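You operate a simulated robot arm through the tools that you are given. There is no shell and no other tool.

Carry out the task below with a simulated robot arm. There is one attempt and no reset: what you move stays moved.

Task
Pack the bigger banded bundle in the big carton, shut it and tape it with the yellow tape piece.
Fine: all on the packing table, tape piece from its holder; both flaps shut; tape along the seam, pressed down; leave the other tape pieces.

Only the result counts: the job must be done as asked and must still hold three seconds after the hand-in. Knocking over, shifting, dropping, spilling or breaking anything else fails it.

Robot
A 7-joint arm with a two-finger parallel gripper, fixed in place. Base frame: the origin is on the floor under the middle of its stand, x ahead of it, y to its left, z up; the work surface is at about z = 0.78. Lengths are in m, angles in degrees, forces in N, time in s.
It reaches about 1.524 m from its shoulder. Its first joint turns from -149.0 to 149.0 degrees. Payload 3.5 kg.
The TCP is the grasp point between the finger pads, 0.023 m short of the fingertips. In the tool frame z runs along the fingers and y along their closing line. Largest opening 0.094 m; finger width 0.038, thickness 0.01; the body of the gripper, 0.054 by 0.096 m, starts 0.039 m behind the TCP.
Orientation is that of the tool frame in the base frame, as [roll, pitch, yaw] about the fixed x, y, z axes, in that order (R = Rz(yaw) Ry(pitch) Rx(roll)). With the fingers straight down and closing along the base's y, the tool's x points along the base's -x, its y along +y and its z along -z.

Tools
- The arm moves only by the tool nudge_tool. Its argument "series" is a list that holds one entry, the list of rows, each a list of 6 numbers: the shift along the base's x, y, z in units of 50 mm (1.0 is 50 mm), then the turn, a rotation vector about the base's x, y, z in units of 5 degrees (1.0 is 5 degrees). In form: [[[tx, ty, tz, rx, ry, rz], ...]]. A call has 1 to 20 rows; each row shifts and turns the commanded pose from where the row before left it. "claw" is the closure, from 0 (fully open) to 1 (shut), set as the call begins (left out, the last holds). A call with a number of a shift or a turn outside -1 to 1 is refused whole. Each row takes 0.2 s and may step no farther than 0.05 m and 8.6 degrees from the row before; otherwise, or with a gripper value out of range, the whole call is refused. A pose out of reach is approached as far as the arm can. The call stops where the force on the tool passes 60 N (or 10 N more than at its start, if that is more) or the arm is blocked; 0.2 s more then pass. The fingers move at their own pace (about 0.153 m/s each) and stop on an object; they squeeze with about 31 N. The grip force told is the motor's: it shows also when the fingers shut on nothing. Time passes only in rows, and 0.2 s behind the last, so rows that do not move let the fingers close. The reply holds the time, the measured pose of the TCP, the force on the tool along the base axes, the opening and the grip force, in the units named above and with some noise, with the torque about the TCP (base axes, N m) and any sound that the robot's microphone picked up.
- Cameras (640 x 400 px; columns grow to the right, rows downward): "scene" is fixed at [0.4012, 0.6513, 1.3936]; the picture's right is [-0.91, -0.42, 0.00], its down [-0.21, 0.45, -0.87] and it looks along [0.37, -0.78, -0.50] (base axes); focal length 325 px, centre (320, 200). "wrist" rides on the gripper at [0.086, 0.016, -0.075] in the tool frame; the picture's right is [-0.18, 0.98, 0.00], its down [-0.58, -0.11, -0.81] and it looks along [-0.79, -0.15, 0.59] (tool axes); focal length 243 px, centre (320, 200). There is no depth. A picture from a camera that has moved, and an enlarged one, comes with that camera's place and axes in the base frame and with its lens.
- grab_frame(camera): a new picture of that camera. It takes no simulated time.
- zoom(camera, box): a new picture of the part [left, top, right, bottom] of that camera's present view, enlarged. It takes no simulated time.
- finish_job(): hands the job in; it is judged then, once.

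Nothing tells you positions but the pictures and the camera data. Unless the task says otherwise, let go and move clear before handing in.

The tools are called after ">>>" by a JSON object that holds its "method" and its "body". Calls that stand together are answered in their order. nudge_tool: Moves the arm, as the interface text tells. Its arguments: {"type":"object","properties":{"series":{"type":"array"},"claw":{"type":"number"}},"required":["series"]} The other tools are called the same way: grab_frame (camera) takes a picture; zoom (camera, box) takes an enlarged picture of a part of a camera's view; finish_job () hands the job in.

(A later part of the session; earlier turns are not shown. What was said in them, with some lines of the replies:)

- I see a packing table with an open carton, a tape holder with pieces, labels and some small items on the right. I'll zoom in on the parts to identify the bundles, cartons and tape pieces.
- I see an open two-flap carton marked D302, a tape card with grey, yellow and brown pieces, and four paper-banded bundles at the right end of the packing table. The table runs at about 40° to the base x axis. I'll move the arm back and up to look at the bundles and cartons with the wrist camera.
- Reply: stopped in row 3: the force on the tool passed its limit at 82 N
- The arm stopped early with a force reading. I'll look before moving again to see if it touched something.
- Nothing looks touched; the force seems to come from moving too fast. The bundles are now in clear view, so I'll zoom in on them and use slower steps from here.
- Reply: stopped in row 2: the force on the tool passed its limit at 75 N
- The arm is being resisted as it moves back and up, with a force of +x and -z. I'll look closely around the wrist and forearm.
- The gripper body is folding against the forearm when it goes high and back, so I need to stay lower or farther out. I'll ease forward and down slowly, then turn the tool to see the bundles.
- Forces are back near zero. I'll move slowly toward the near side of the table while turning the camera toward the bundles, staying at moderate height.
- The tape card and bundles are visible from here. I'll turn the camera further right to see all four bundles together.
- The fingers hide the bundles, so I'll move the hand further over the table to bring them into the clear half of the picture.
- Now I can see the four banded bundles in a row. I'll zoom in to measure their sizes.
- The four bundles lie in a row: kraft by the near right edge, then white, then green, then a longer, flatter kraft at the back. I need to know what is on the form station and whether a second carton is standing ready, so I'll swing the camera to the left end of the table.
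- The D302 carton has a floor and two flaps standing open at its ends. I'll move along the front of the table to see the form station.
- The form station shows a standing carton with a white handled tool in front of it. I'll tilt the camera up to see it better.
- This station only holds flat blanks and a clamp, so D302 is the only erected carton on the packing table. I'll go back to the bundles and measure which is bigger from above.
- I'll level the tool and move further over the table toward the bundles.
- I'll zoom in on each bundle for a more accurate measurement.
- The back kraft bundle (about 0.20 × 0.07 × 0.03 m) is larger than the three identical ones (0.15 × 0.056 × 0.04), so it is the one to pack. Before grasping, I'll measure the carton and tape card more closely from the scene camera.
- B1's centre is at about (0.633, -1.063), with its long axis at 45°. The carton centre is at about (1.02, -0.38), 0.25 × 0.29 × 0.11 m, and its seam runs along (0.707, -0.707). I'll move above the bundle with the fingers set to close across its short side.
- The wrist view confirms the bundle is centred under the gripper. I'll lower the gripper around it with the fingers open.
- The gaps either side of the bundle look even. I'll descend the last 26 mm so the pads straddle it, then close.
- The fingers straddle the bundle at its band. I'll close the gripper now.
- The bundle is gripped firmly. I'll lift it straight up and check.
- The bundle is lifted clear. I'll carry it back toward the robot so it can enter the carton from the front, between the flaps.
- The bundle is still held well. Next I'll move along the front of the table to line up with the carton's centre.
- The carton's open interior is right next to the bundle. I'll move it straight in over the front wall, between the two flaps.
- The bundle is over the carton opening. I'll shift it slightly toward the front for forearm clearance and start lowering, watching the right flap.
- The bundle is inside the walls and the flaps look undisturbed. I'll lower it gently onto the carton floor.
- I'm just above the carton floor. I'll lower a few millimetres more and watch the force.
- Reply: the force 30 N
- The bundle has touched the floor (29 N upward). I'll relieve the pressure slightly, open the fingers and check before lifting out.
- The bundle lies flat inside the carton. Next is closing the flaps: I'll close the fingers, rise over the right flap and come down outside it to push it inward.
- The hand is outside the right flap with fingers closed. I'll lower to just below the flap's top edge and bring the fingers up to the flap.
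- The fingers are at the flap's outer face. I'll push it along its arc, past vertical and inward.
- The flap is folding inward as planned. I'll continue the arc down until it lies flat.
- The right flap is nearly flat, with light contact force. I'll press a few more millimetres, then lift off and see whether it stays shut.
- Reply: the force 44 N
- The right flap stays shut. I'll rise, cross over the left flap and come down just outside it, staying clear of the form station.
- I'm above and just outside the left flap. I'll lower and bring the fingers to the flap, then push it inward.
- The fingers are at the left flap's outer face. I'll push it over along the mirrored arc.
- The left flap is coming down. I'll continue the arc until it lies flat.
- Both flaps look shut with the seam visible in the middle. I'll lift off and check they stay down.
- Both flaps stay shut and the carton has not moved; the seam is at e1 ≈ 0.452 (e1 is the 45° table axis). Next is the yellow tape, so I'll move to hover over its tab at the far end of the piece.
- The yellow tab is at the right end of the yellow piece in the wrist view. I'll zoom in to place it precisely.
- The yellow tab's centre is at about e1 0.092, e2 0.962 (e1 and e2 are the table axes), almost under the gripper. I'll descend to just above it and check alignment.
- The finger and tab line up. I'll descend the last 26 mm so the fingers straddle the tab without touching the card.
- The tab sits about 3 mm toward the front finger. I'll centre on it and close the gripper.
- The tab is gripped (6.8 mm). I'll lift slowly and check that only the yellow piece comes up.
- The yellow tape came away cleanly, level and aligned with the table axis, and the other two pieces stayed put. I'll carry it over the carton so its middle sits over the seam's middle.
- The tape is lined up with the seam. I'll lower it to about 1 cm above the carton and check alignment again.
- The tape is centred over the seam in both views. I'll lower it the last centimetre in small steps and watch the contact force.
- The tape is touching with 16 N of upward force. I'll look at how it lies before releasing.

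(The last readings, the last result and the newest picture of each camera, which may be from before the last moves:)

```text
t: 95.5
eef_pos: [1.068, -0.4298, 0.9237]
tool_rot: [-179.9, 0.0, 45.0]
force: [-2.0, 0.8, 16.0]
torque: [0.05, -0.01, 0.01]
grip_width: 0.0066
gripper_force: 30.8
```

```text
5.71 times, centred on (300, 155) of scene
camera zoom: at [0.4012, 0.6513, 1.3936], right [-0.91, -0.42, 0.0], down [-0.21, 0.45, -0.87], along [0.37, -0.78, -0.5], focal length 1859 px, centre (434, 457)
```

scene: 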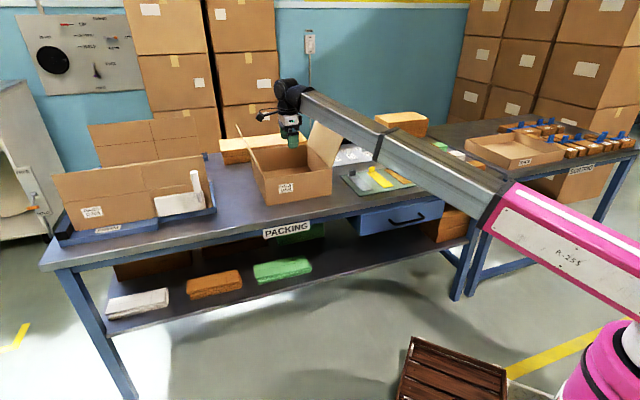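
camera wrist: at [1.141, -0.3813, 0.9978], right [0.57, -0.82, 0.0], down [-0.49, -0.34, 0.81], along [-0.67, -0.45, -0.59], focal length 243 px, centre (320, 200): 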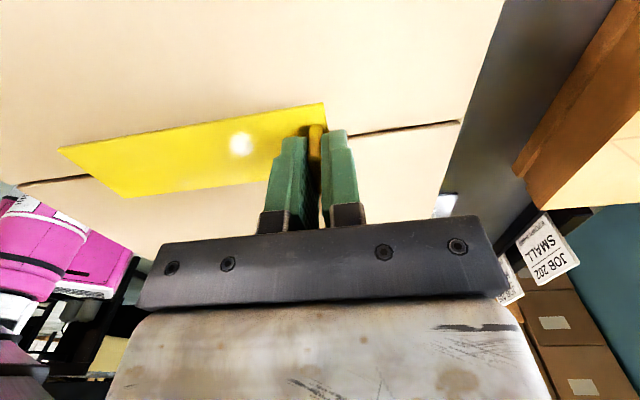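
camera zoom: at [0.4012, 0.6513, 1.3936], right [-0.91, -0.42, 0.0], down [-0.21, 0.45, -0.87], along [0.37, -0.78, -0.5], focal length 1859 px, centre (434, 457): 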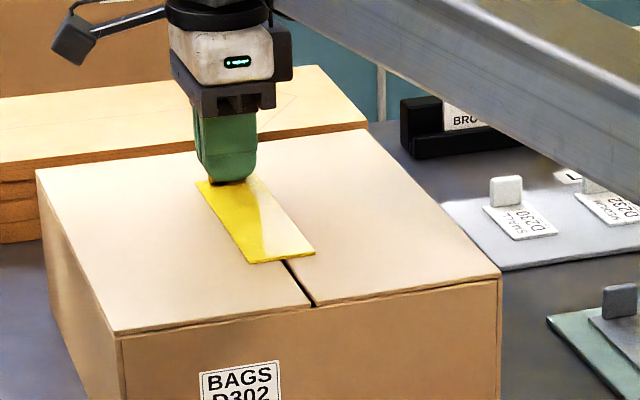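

The tape lies flat and centred along the seam. I'll open the fingers and lift clear.

>>> {"method": "nudge_tool", "body": {"series": [[[0, 0, 0, 0, 0, 0], [0, 0, 0, 0, 0, 0], [0, 0, 0, 0, 0, 0]]], "claw": 0.5}}

>>> {"method": "nudge_tool", "body": {"series": [[[0, 0, 0.1, 0, 0, 0], [0, 0, 0.2, 0, 0, 0], [0, 0, 0.4, 0, 0, 0], [0, 0, 0.4, 0, 0, 0], [0, 0, 0.4, 0, 0, 0], [0, 0, 0, 0, 0, 0]]]}}

>>> {"method": "grab_frame", "body": {"camera": "wrist"}}

>>> {"method": "zoom", "body": {"camera": "scene", "box": [250, 120, 350, 190]}}

```text
t: 96.3
eef_pos: [1.068, -0.4304, 0.9212]
tool_rot: [-179.8, 0.1, 45.0]
force: [-0.1, 1.2, 0.0]
torque: [0.02, 0.01, 0.01]
grip_width: 0.0469
gripper_force: 0.0
```

```text
t: 97.7
eef_pos: [1.068, -0.4297, 0.9971]
tool_rot: [-179.8, -0.1, 45.1]
force: [-1.0, 1.0, -0.6]
torque: [0.01, 0.02, 0.02]
grip_width: 0.0469
gripper_force: 0.0
```

```text
taken
camera wrist: at [1.1412, -0.3812, 1.0709], right [0.57, -0.82, 0.0], down [-0.49, -0.34, 0.81], along [-0.67, -0.45, -0.59], focal length 243 px, centre (320, 200)
```

wrist: 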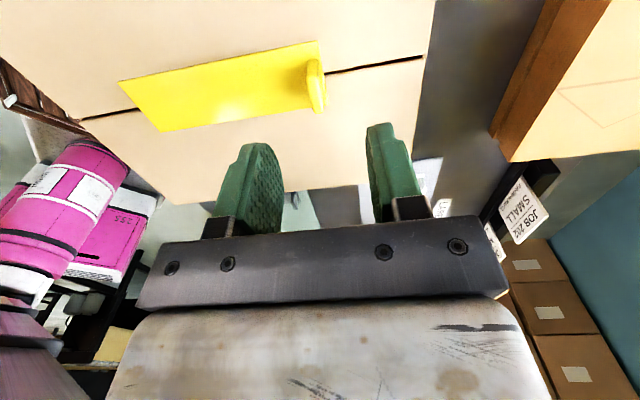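

```text
5.71 times, centred on (300, 155) of scene
camera zoom: at [0.4012, 0.6513, 1.3936], right [-0.91, -0.42, 0.0], down [-0.21, 0.45, -0.87], along [0.37, -0.78, -0.5], focal length 1859 px, centre (434, 457)
```

zoom: 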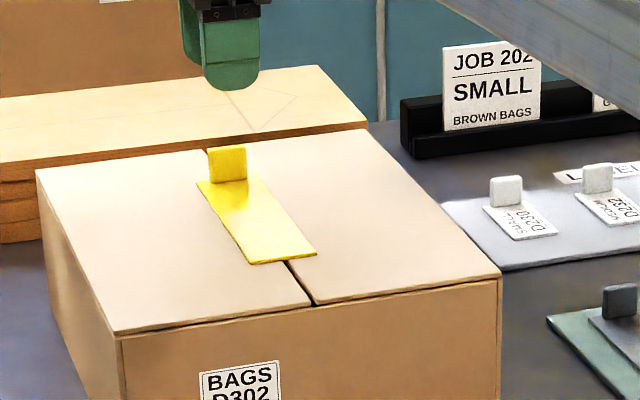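

The tape sits straight along the seam. I'll close the fingers and press it down at several points, starting at the middle.

>>> {"method": "nudge_tool", "body": {"series": [[[-0.2, 0.2, 0, 0, 0, 0], [-0.35, 0.35, 0, 0, 0, 0], [-0.3, 0.3, 0, 0, 0, 0], [-0.1, 0.1, -0.2, 0, 0, 0], [0, 0, -0.4, 0, 0, 0], [0, 0, -0.4, 0, 0, 0], [0, 0, -0.3, 0, 0, 0], [0, 0, -0.1, 0, 0, 0], [0, 0, 0, 0, 0, 0]]], "claw": 1}}

>>> {"method": "grab_frame", "body": {"camera": "wrist"}}

>>> {"method": "zoom", "body": {"camera": "scene", "box": [250, 120, 350, 190]}}

```text
t: 99.7
eef_pos: [1.0221, -0.3827, 0.926]
tool_rot: [-179.9, -0.1, 45.0]
force: [0.7, -0.1, -0.3]
torque: [-0.02, -0.02, 0.01]
grip_width: 0.0
gripper_force: 31.2
```

```text
taken
camera wrist: at [1.0958, -0.3342, 1.0007], right [0.57, -0.82, 0.0], down [-0.49, -0.34, 0.81], along [-0.67, -0.45, -0.59], focal length 243 px, centre (320, 200)
```

wrist: 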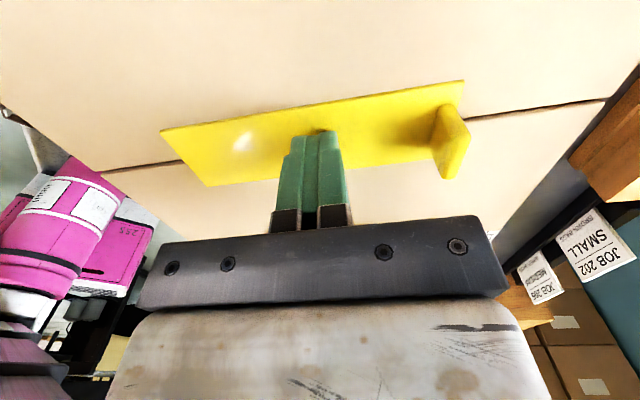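

```text
5.71 times, centred on (300, 155) of scene
camera zoom: at [0.4012, 0.6513, 1.3936], right [-0.91, -0.42, 0.0], down [-0.21, 0.45, -0.87], along [0.37, -0.78, -0.5], focal length 1859 px, centre (434, 457)
```

zoom: 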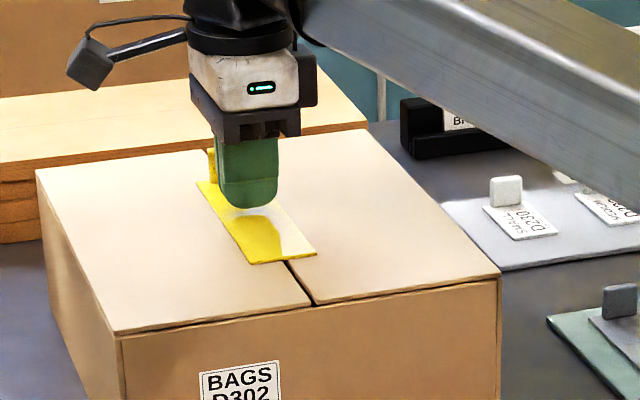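

I'm positioned just above the middle of the tape. I'll press down gently.

>>> {"method": "nudge_tool", "body": {"series": [[[0, 0, -0.07, 0, 0, 0], [0, 0, -0.05, 0, 0, 0], [0, 0, -0.04, 0, 0, 0], [0, 0, -0.03, 0, 0, 0], [0, 0, 0, 0, 0, 0]]]}}

```text
t: 100.9
eef_pos: [1.0213, -0.3827, 0.9197]
tool_rot: [179.9, -0.1, 45.0]
force: [10.3, -3.6, 38.1]
torque: [-0.11, -0.17, -0.01]
grip_width: 0.0001
gripper_force: 31.0
```

The middle is pressed with about 38 N. I'll lift and repeat toward the front end of the tape.

>>> {"method": "nudge_tool", "body": {"series": [[[0, 0, 0.1, 0, 0, 0], [0, 0, 0.2, 0, 0, 0], [-0.2, 0.2, 0, 0, 0, 0], [-0.2, 0.2, 0, 0, 0, 0], [0, 0, -0.15, 0, 0, 0], [0, 0, -0.06, 0, 0, 0], [0, 0, -0.04, 0, 0, 0], [0, 0, -0.04, 0, 0, 0], [0, 0, 0, 0, 0, 0]]]}}

>>> {"method": "nudge_tool", "body": {"series": [[[0, 0, 0.1, 0, 0, 0], [0, 0, 0.2, 0, 0, 0], [-0.2, 0.2, 0, 0, 0, 0], [-0.2, 0.2, 0, 0, 0, 0], [0, 0, -0.15, 0, 0, 0], [0, 0, -0.06, 0, 0, 0], [0, 0, -0.04, 0, 0, 0], [0, 0, -0.04, 0, 0, 0], [0, 0, 0, 0, 0, 0]]]}}

>>> {"method": "grab_frame", "body": {"camera": "wrist"}}

>>> {"method": "zoom", "body": {"camera": "scene", "box": [250, 120, 350, 190]}}

```text
t: 102.9
eef_pos: [1.001, -0.3618, 0.9196]
tool_rot: [180.0, -0.1, 45.0]
force: [4.3, -1.3, 22.3]
torque: [-0.05, -0.08, 0.03]
grip_width: 0.0002
gripper_force: 30.7
```

```text
t: 104.9
eef_pos: [0.9816, -0.3433, 0.9199]
tool_rot: [-180.0, -0.2, 45.1]
force: [5.4, 0.8, 23.9]
torque: [0.01, -0.09, 0.13]
grip_width: 0.0
gripper_force: 31.2
```

```text
taken
camera wrist: at [1.054, -0.2932, 0.9942], right [0.57, -0.82, 0.0], down [-0.49, -0.34, 0.81], along [-0.66, -0.46, -0.59], focal length 243 px, centre (320, 200)
```

wrist: 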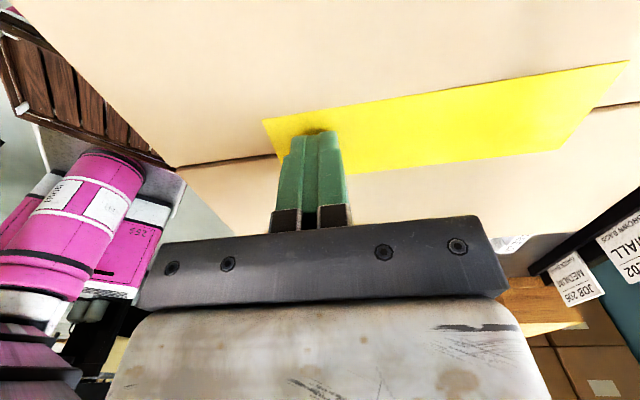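

```text
5.71 times, centred on (300, 155) of scene
camera zoom: at [0.4012, 0.6513, 1.3936], right [-0.91, -0.42, 0.0], down [-0.21, 0.45, -0.87], along [0.37, -0.78, -0.5], focal length 1859 px, centre (434, 457)
```

zoom: 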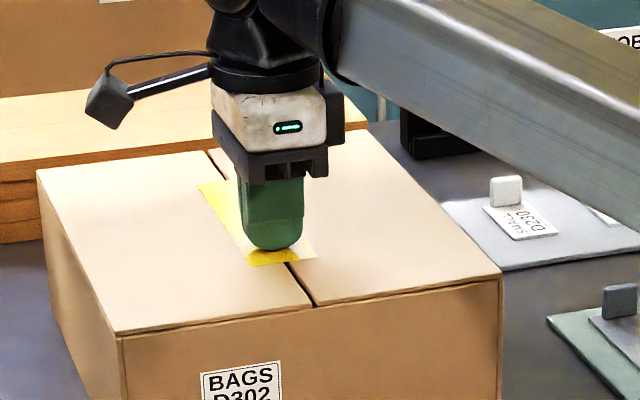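

The tab is no longer visible, so the piece now seems laid flat along its whole length. I'll press the far half too, then check.

>>> {"method": "nudge_tool", "body": {"series": [[[0, 0, 0.1, 0, 0, 0], [0, 0, 0.3, 0, 0, 0], [0, 0, 0.3, 0, 0, 0], [0.2, -0.2, 0, 0, 0, 0], [0.35, -0.35, 0, 0, 0, 0], [0.35, -0.35, 0, 0, 0, 0], [0.25, -0.25, 0, 0, 0, 0], [0, 0, 0, 0, 0, 0]]]}}

>>> {"method": "grab_frame", "body": {"camera": "wrist"}}

>>> {"method": "zoom", "body": {"camera": "scene", "box": [250, 120, 350, 190]}}

```text
t: 106.7
eef_pos: [1.0371, -0.4, 0.9519]
tool_rot: [-179.9, 0.0, 45.0]
force: [-0.3, -0.1, 0.7]
torque: [0.03, 0.0, -0.03]
grip_width: 0.0
gripper_force: 30.6
```

```text
taken
camera wrist: at [1.1117, -0.3513, 1.0261], right [0.57, -0.82, 0.0], down [-0.49, -0.34, 0.81], along [-0.67, -0.45, -0.59], focal length 243 px, centre (320, 200)
```

wrist: 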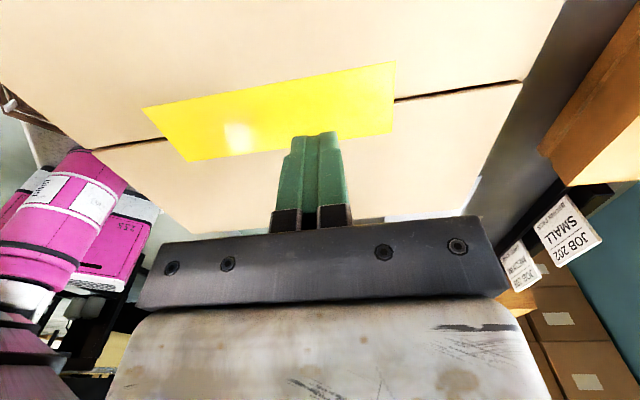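

```text
5.71 times, centred on (300, 155) of scene
camera zoom: at [0.4012, 0.6513, 1.3936], right [-0.91, -0.42, 0.0], down [-0.21, 0.45, -0.87], along [0.37, -0.78, -0.5], focal length 1859 px, centre (434, 457)
```

zoom: 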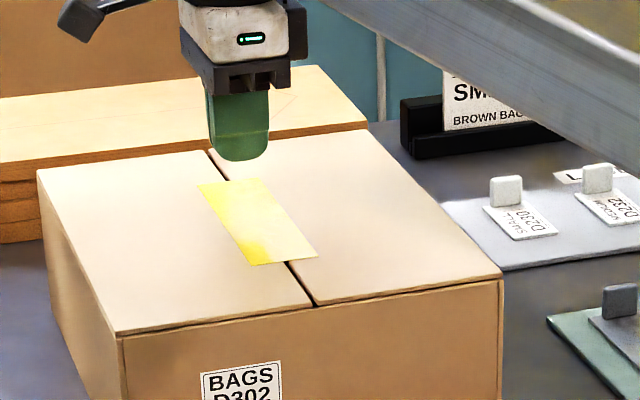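

The tape now lies completely flat across both flaps. I'll press twice more on the far half to be thorough.

>>> {"method": "nudge_tool", "body": {"series": [[[0, 0, -0.2, 0, 0, 0], [0, 0, -0.25, 0, 0, 0], [0, 0, -0.12, 0, 0, 0], [0, 0, -0.06, 0, 0, 0], [0, 0, -0.04, 0, 0, 0], [0, 0, -0.04, 0, 0, 0], [0, 0, 0, 0, 0, 0]]]}}

>>> {"method": "nudge_tool", "body": {"series": [[[0, 0, 0.1, 0, 0, 0], [0, 0, 0.2, 0, 0, 0], [0.2, -0.2, 0, 0, 0, 0], [0.2, -0.2, 0, 0, 0, 0], [0, 0, -0.15, 0, 0, 0], [0, 0, -0.06, 0, 0, 0], [0, 0, -0.04, 0, 0, 0], [0, 0, -0.04, 0, 0, 0], [0, 0, 0, 0, 0, 0]]]}}

```text
t: 108.3
eef_pos: [1.0373, -0.3995, 0.9198]
tool_rot: [-180.0, -0.2, 45.1]
force: [0.7, 3.1, 29.3]
torque: [0.03, 0.02, -0.06]
grip_width: 0.0
gripper_force: 30.9
```

```text
t: 110.3
eef_pos: [1.0568, -0.4198, 0.9194]
tool_rot: [-179.9, -0.1, 45.0]
force: [-0.4, 0.9, 22.1]
torque: [0.0, 0.06, 0.02]
grip_width: 0.0002
gripper_force: 31.3
```

The whole length has been pressed at 22–38 N. I'll lift clear and check the carton, the tape and everything else on the table.

>>> {"method": "nudge_tool", "body": {"series": [[[0, 0, 0.1, 0, 0, 0], [0, 0, 0.3, 0, 0, 0], [0, 0, 0.4, 0, 0, 0], [0, 0, 0.5, 0, 0, 0], [-0.3, 0.1, 0.5, 0, 0, 0], [-0.5, 0.3, 0.3, 0, 0, 0], [-0.5, 0.5, 0.2, 0, 0, 0], [-0.5, 0.5, 0, 0, 0, 0], [-0.5, 0.5, 0, 0, 0, 0], [-0.5, 0.5, 0, 0, 0, 0], [-0.5, 0.5, 0, 0, 0, 0], [-0.3, 0.3, 0, 0, 0, 0], [0, 0, 0, 0, 0, 0]]]}}

>>> {"method": "grab_frame", "body": {"camera": "scene"}}

>>> {"method": "zoom", "body": {"camera": "scene", "box": [220, 105, 380, 215]}}

>>> {"method": "grab_frame", "body": {"camera": "wrist"}}

```text
t: 113.1
eef_pos: [0.8777, -0.2618, 1.0332]
tool_rot: [-179.6, -0.1, 44.9]
force: [0.0, -0.8, -0.1]
torque: [-0.03, -0.01, 0.04]
grip_width: 0.0
gripper_force: 30.9
```

```text
taken
```

scene: 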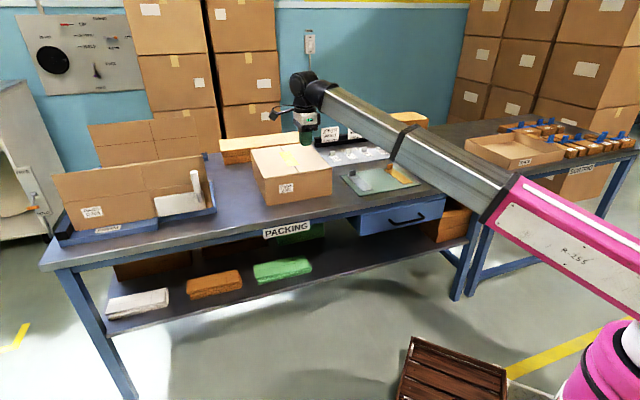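

```text
3.64 times, centred on (300, 160) of scene
camera zoom: at [0.4012, 0.6513, 1.3936], right [-0.91, -0.42, 0.0], down [-0.21, 0.45, -0.87], along [0.37, -0.78, -0.5], focal length 1183 px, centre (393, 346)
```

zoom: 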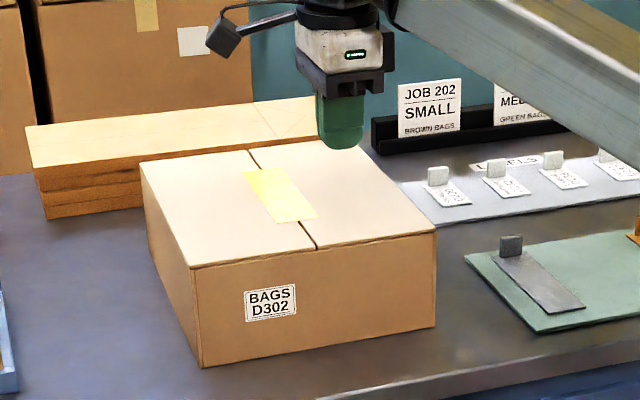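

```text
taken
camera wrist: at [0.951, -0.2125, 1.1076], right [0.57, -0.82, 0.0], down [-0.49, -0.34, 0.81], along [-0.67, -0.45, -0.59], focal length 243 px, centre (320, 200)
```

wrist: 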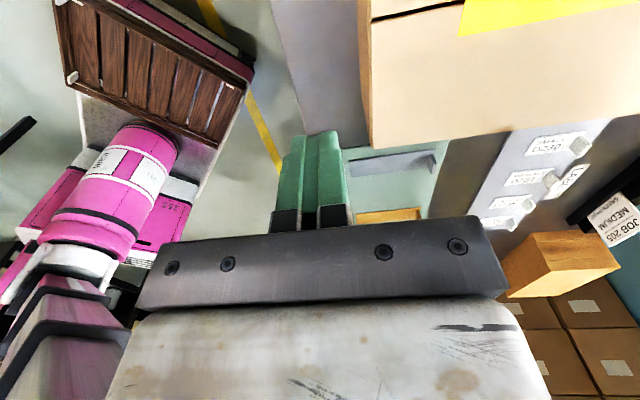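

The carton is shut with the yellow tape flat along its seam. I'll open the gripper, retreat further and check the rest of the table before handing in.

>>> {"method": "nudge_tool", "body": {"series": [[[-0.3, 0.3, 0, 0, 0, 0], [-0.5, 0.3, 0, 0, 0, 0], [-0.5, 0, 0, 0, 0, 0], [-0.5, -0.3, 0, 0, 0, 0], [-0.5, -0.5, 0, 0, 0, 0], [-0.5, -0.5, 0, 0, 0, 0], [-0.4, -0.5, 0, 0, 0, 0], [-0.3, -0.5, 0, 0, 0, 0], [-0.2, -0.5, 0, 0, 0, 0], [0, -0.3, 0, 0, 0, 0], [0, 0, 0, 0, 0, 0], [0, 0, 0, 0, 0, 0]]], "claw": 0}}

>>> {"method": "grab_frame", "body": {"camera": "scene"}}

>>> {"method": "zoom", "body": {"camera": "scene", "box": [220, 100, 500, 275]}}

```text
t: 115.7
eef_pos: [0.6922, -0.3848, 1.031]
tool_rot: [-179.9, 0.1, 45.0]
force: [-0.2, 0.5, -0.2]
torque: [0.0, 0.03, -0.02]
grip_width: 0.0937
gripper_force: 0.1
```

```text
taken
```

scene: 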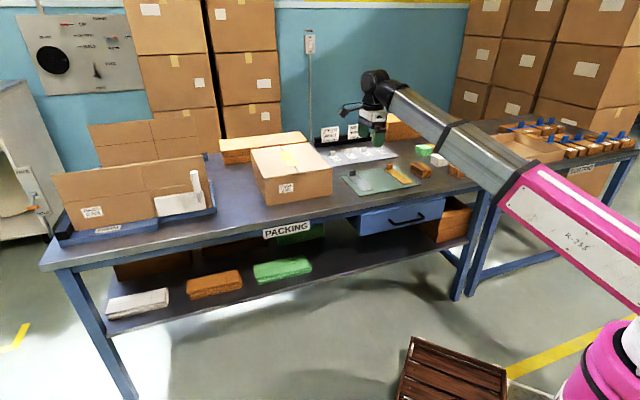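

```text
2.29 times, centred on (360, 188) of scene
camera zoom: at [0.4012, 0.6513, 1.3936], right [-0.91, -0.42, 0.0], down [-0.21, 0.45, -0.87], along [0.37, -0.78, -0.5], focal length 744 px, centre (229, 229)
```

zoom: 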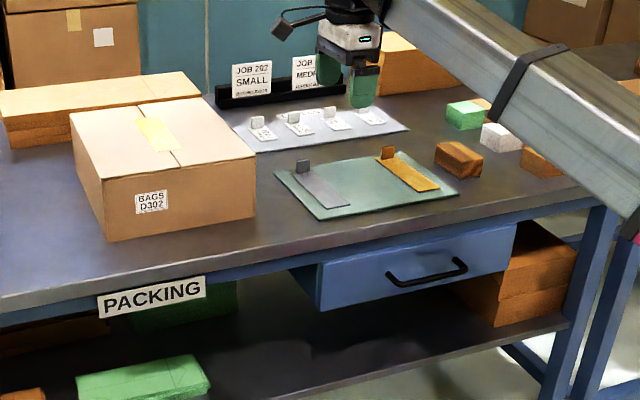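

The carton is closed and taped with the bundle inside. The grey and brown tape pieces, the other bundles, the labels and the job cards are where they started. The gripper is open and clear, so I'm handing in.

>>> {"method": "finish_job", "body": {}}

```text
The job is handed in.
```

The biggest banded bundle is in the D302 carton, both flaps are shut, and the yellow tape lies flat along the seam. I've handed the job in; no verdict has come back yet.

- **Bundle:** I packed the long kraft bundle from the back of the row, about 0.20 × 0.07 × 0.03 m. The other three on the packing table are smaller, about 0.15 × 0.056 × 0.04 m each.
- **Carton:** I took D302 to be the big carton, since it was the only one standing open on the packing table. The form station held only flat blanks.
- **Tape:** I pressed the yellow piece down at five points along its length, with 22–38 N each time. Its raised tab was no longer visible after the pressing, and the tape lay flat across both flaps.
- **Everything else:** In the last pictures the grey and brown tape pieces, labels, job cards and the parts of the other bundles I could see were where they started. The arm hid some of the bundles in that final view.

Early on, the gripper pressed against the robot's own forearm twice and the force limit stopped it. Nothing on the table was touched.
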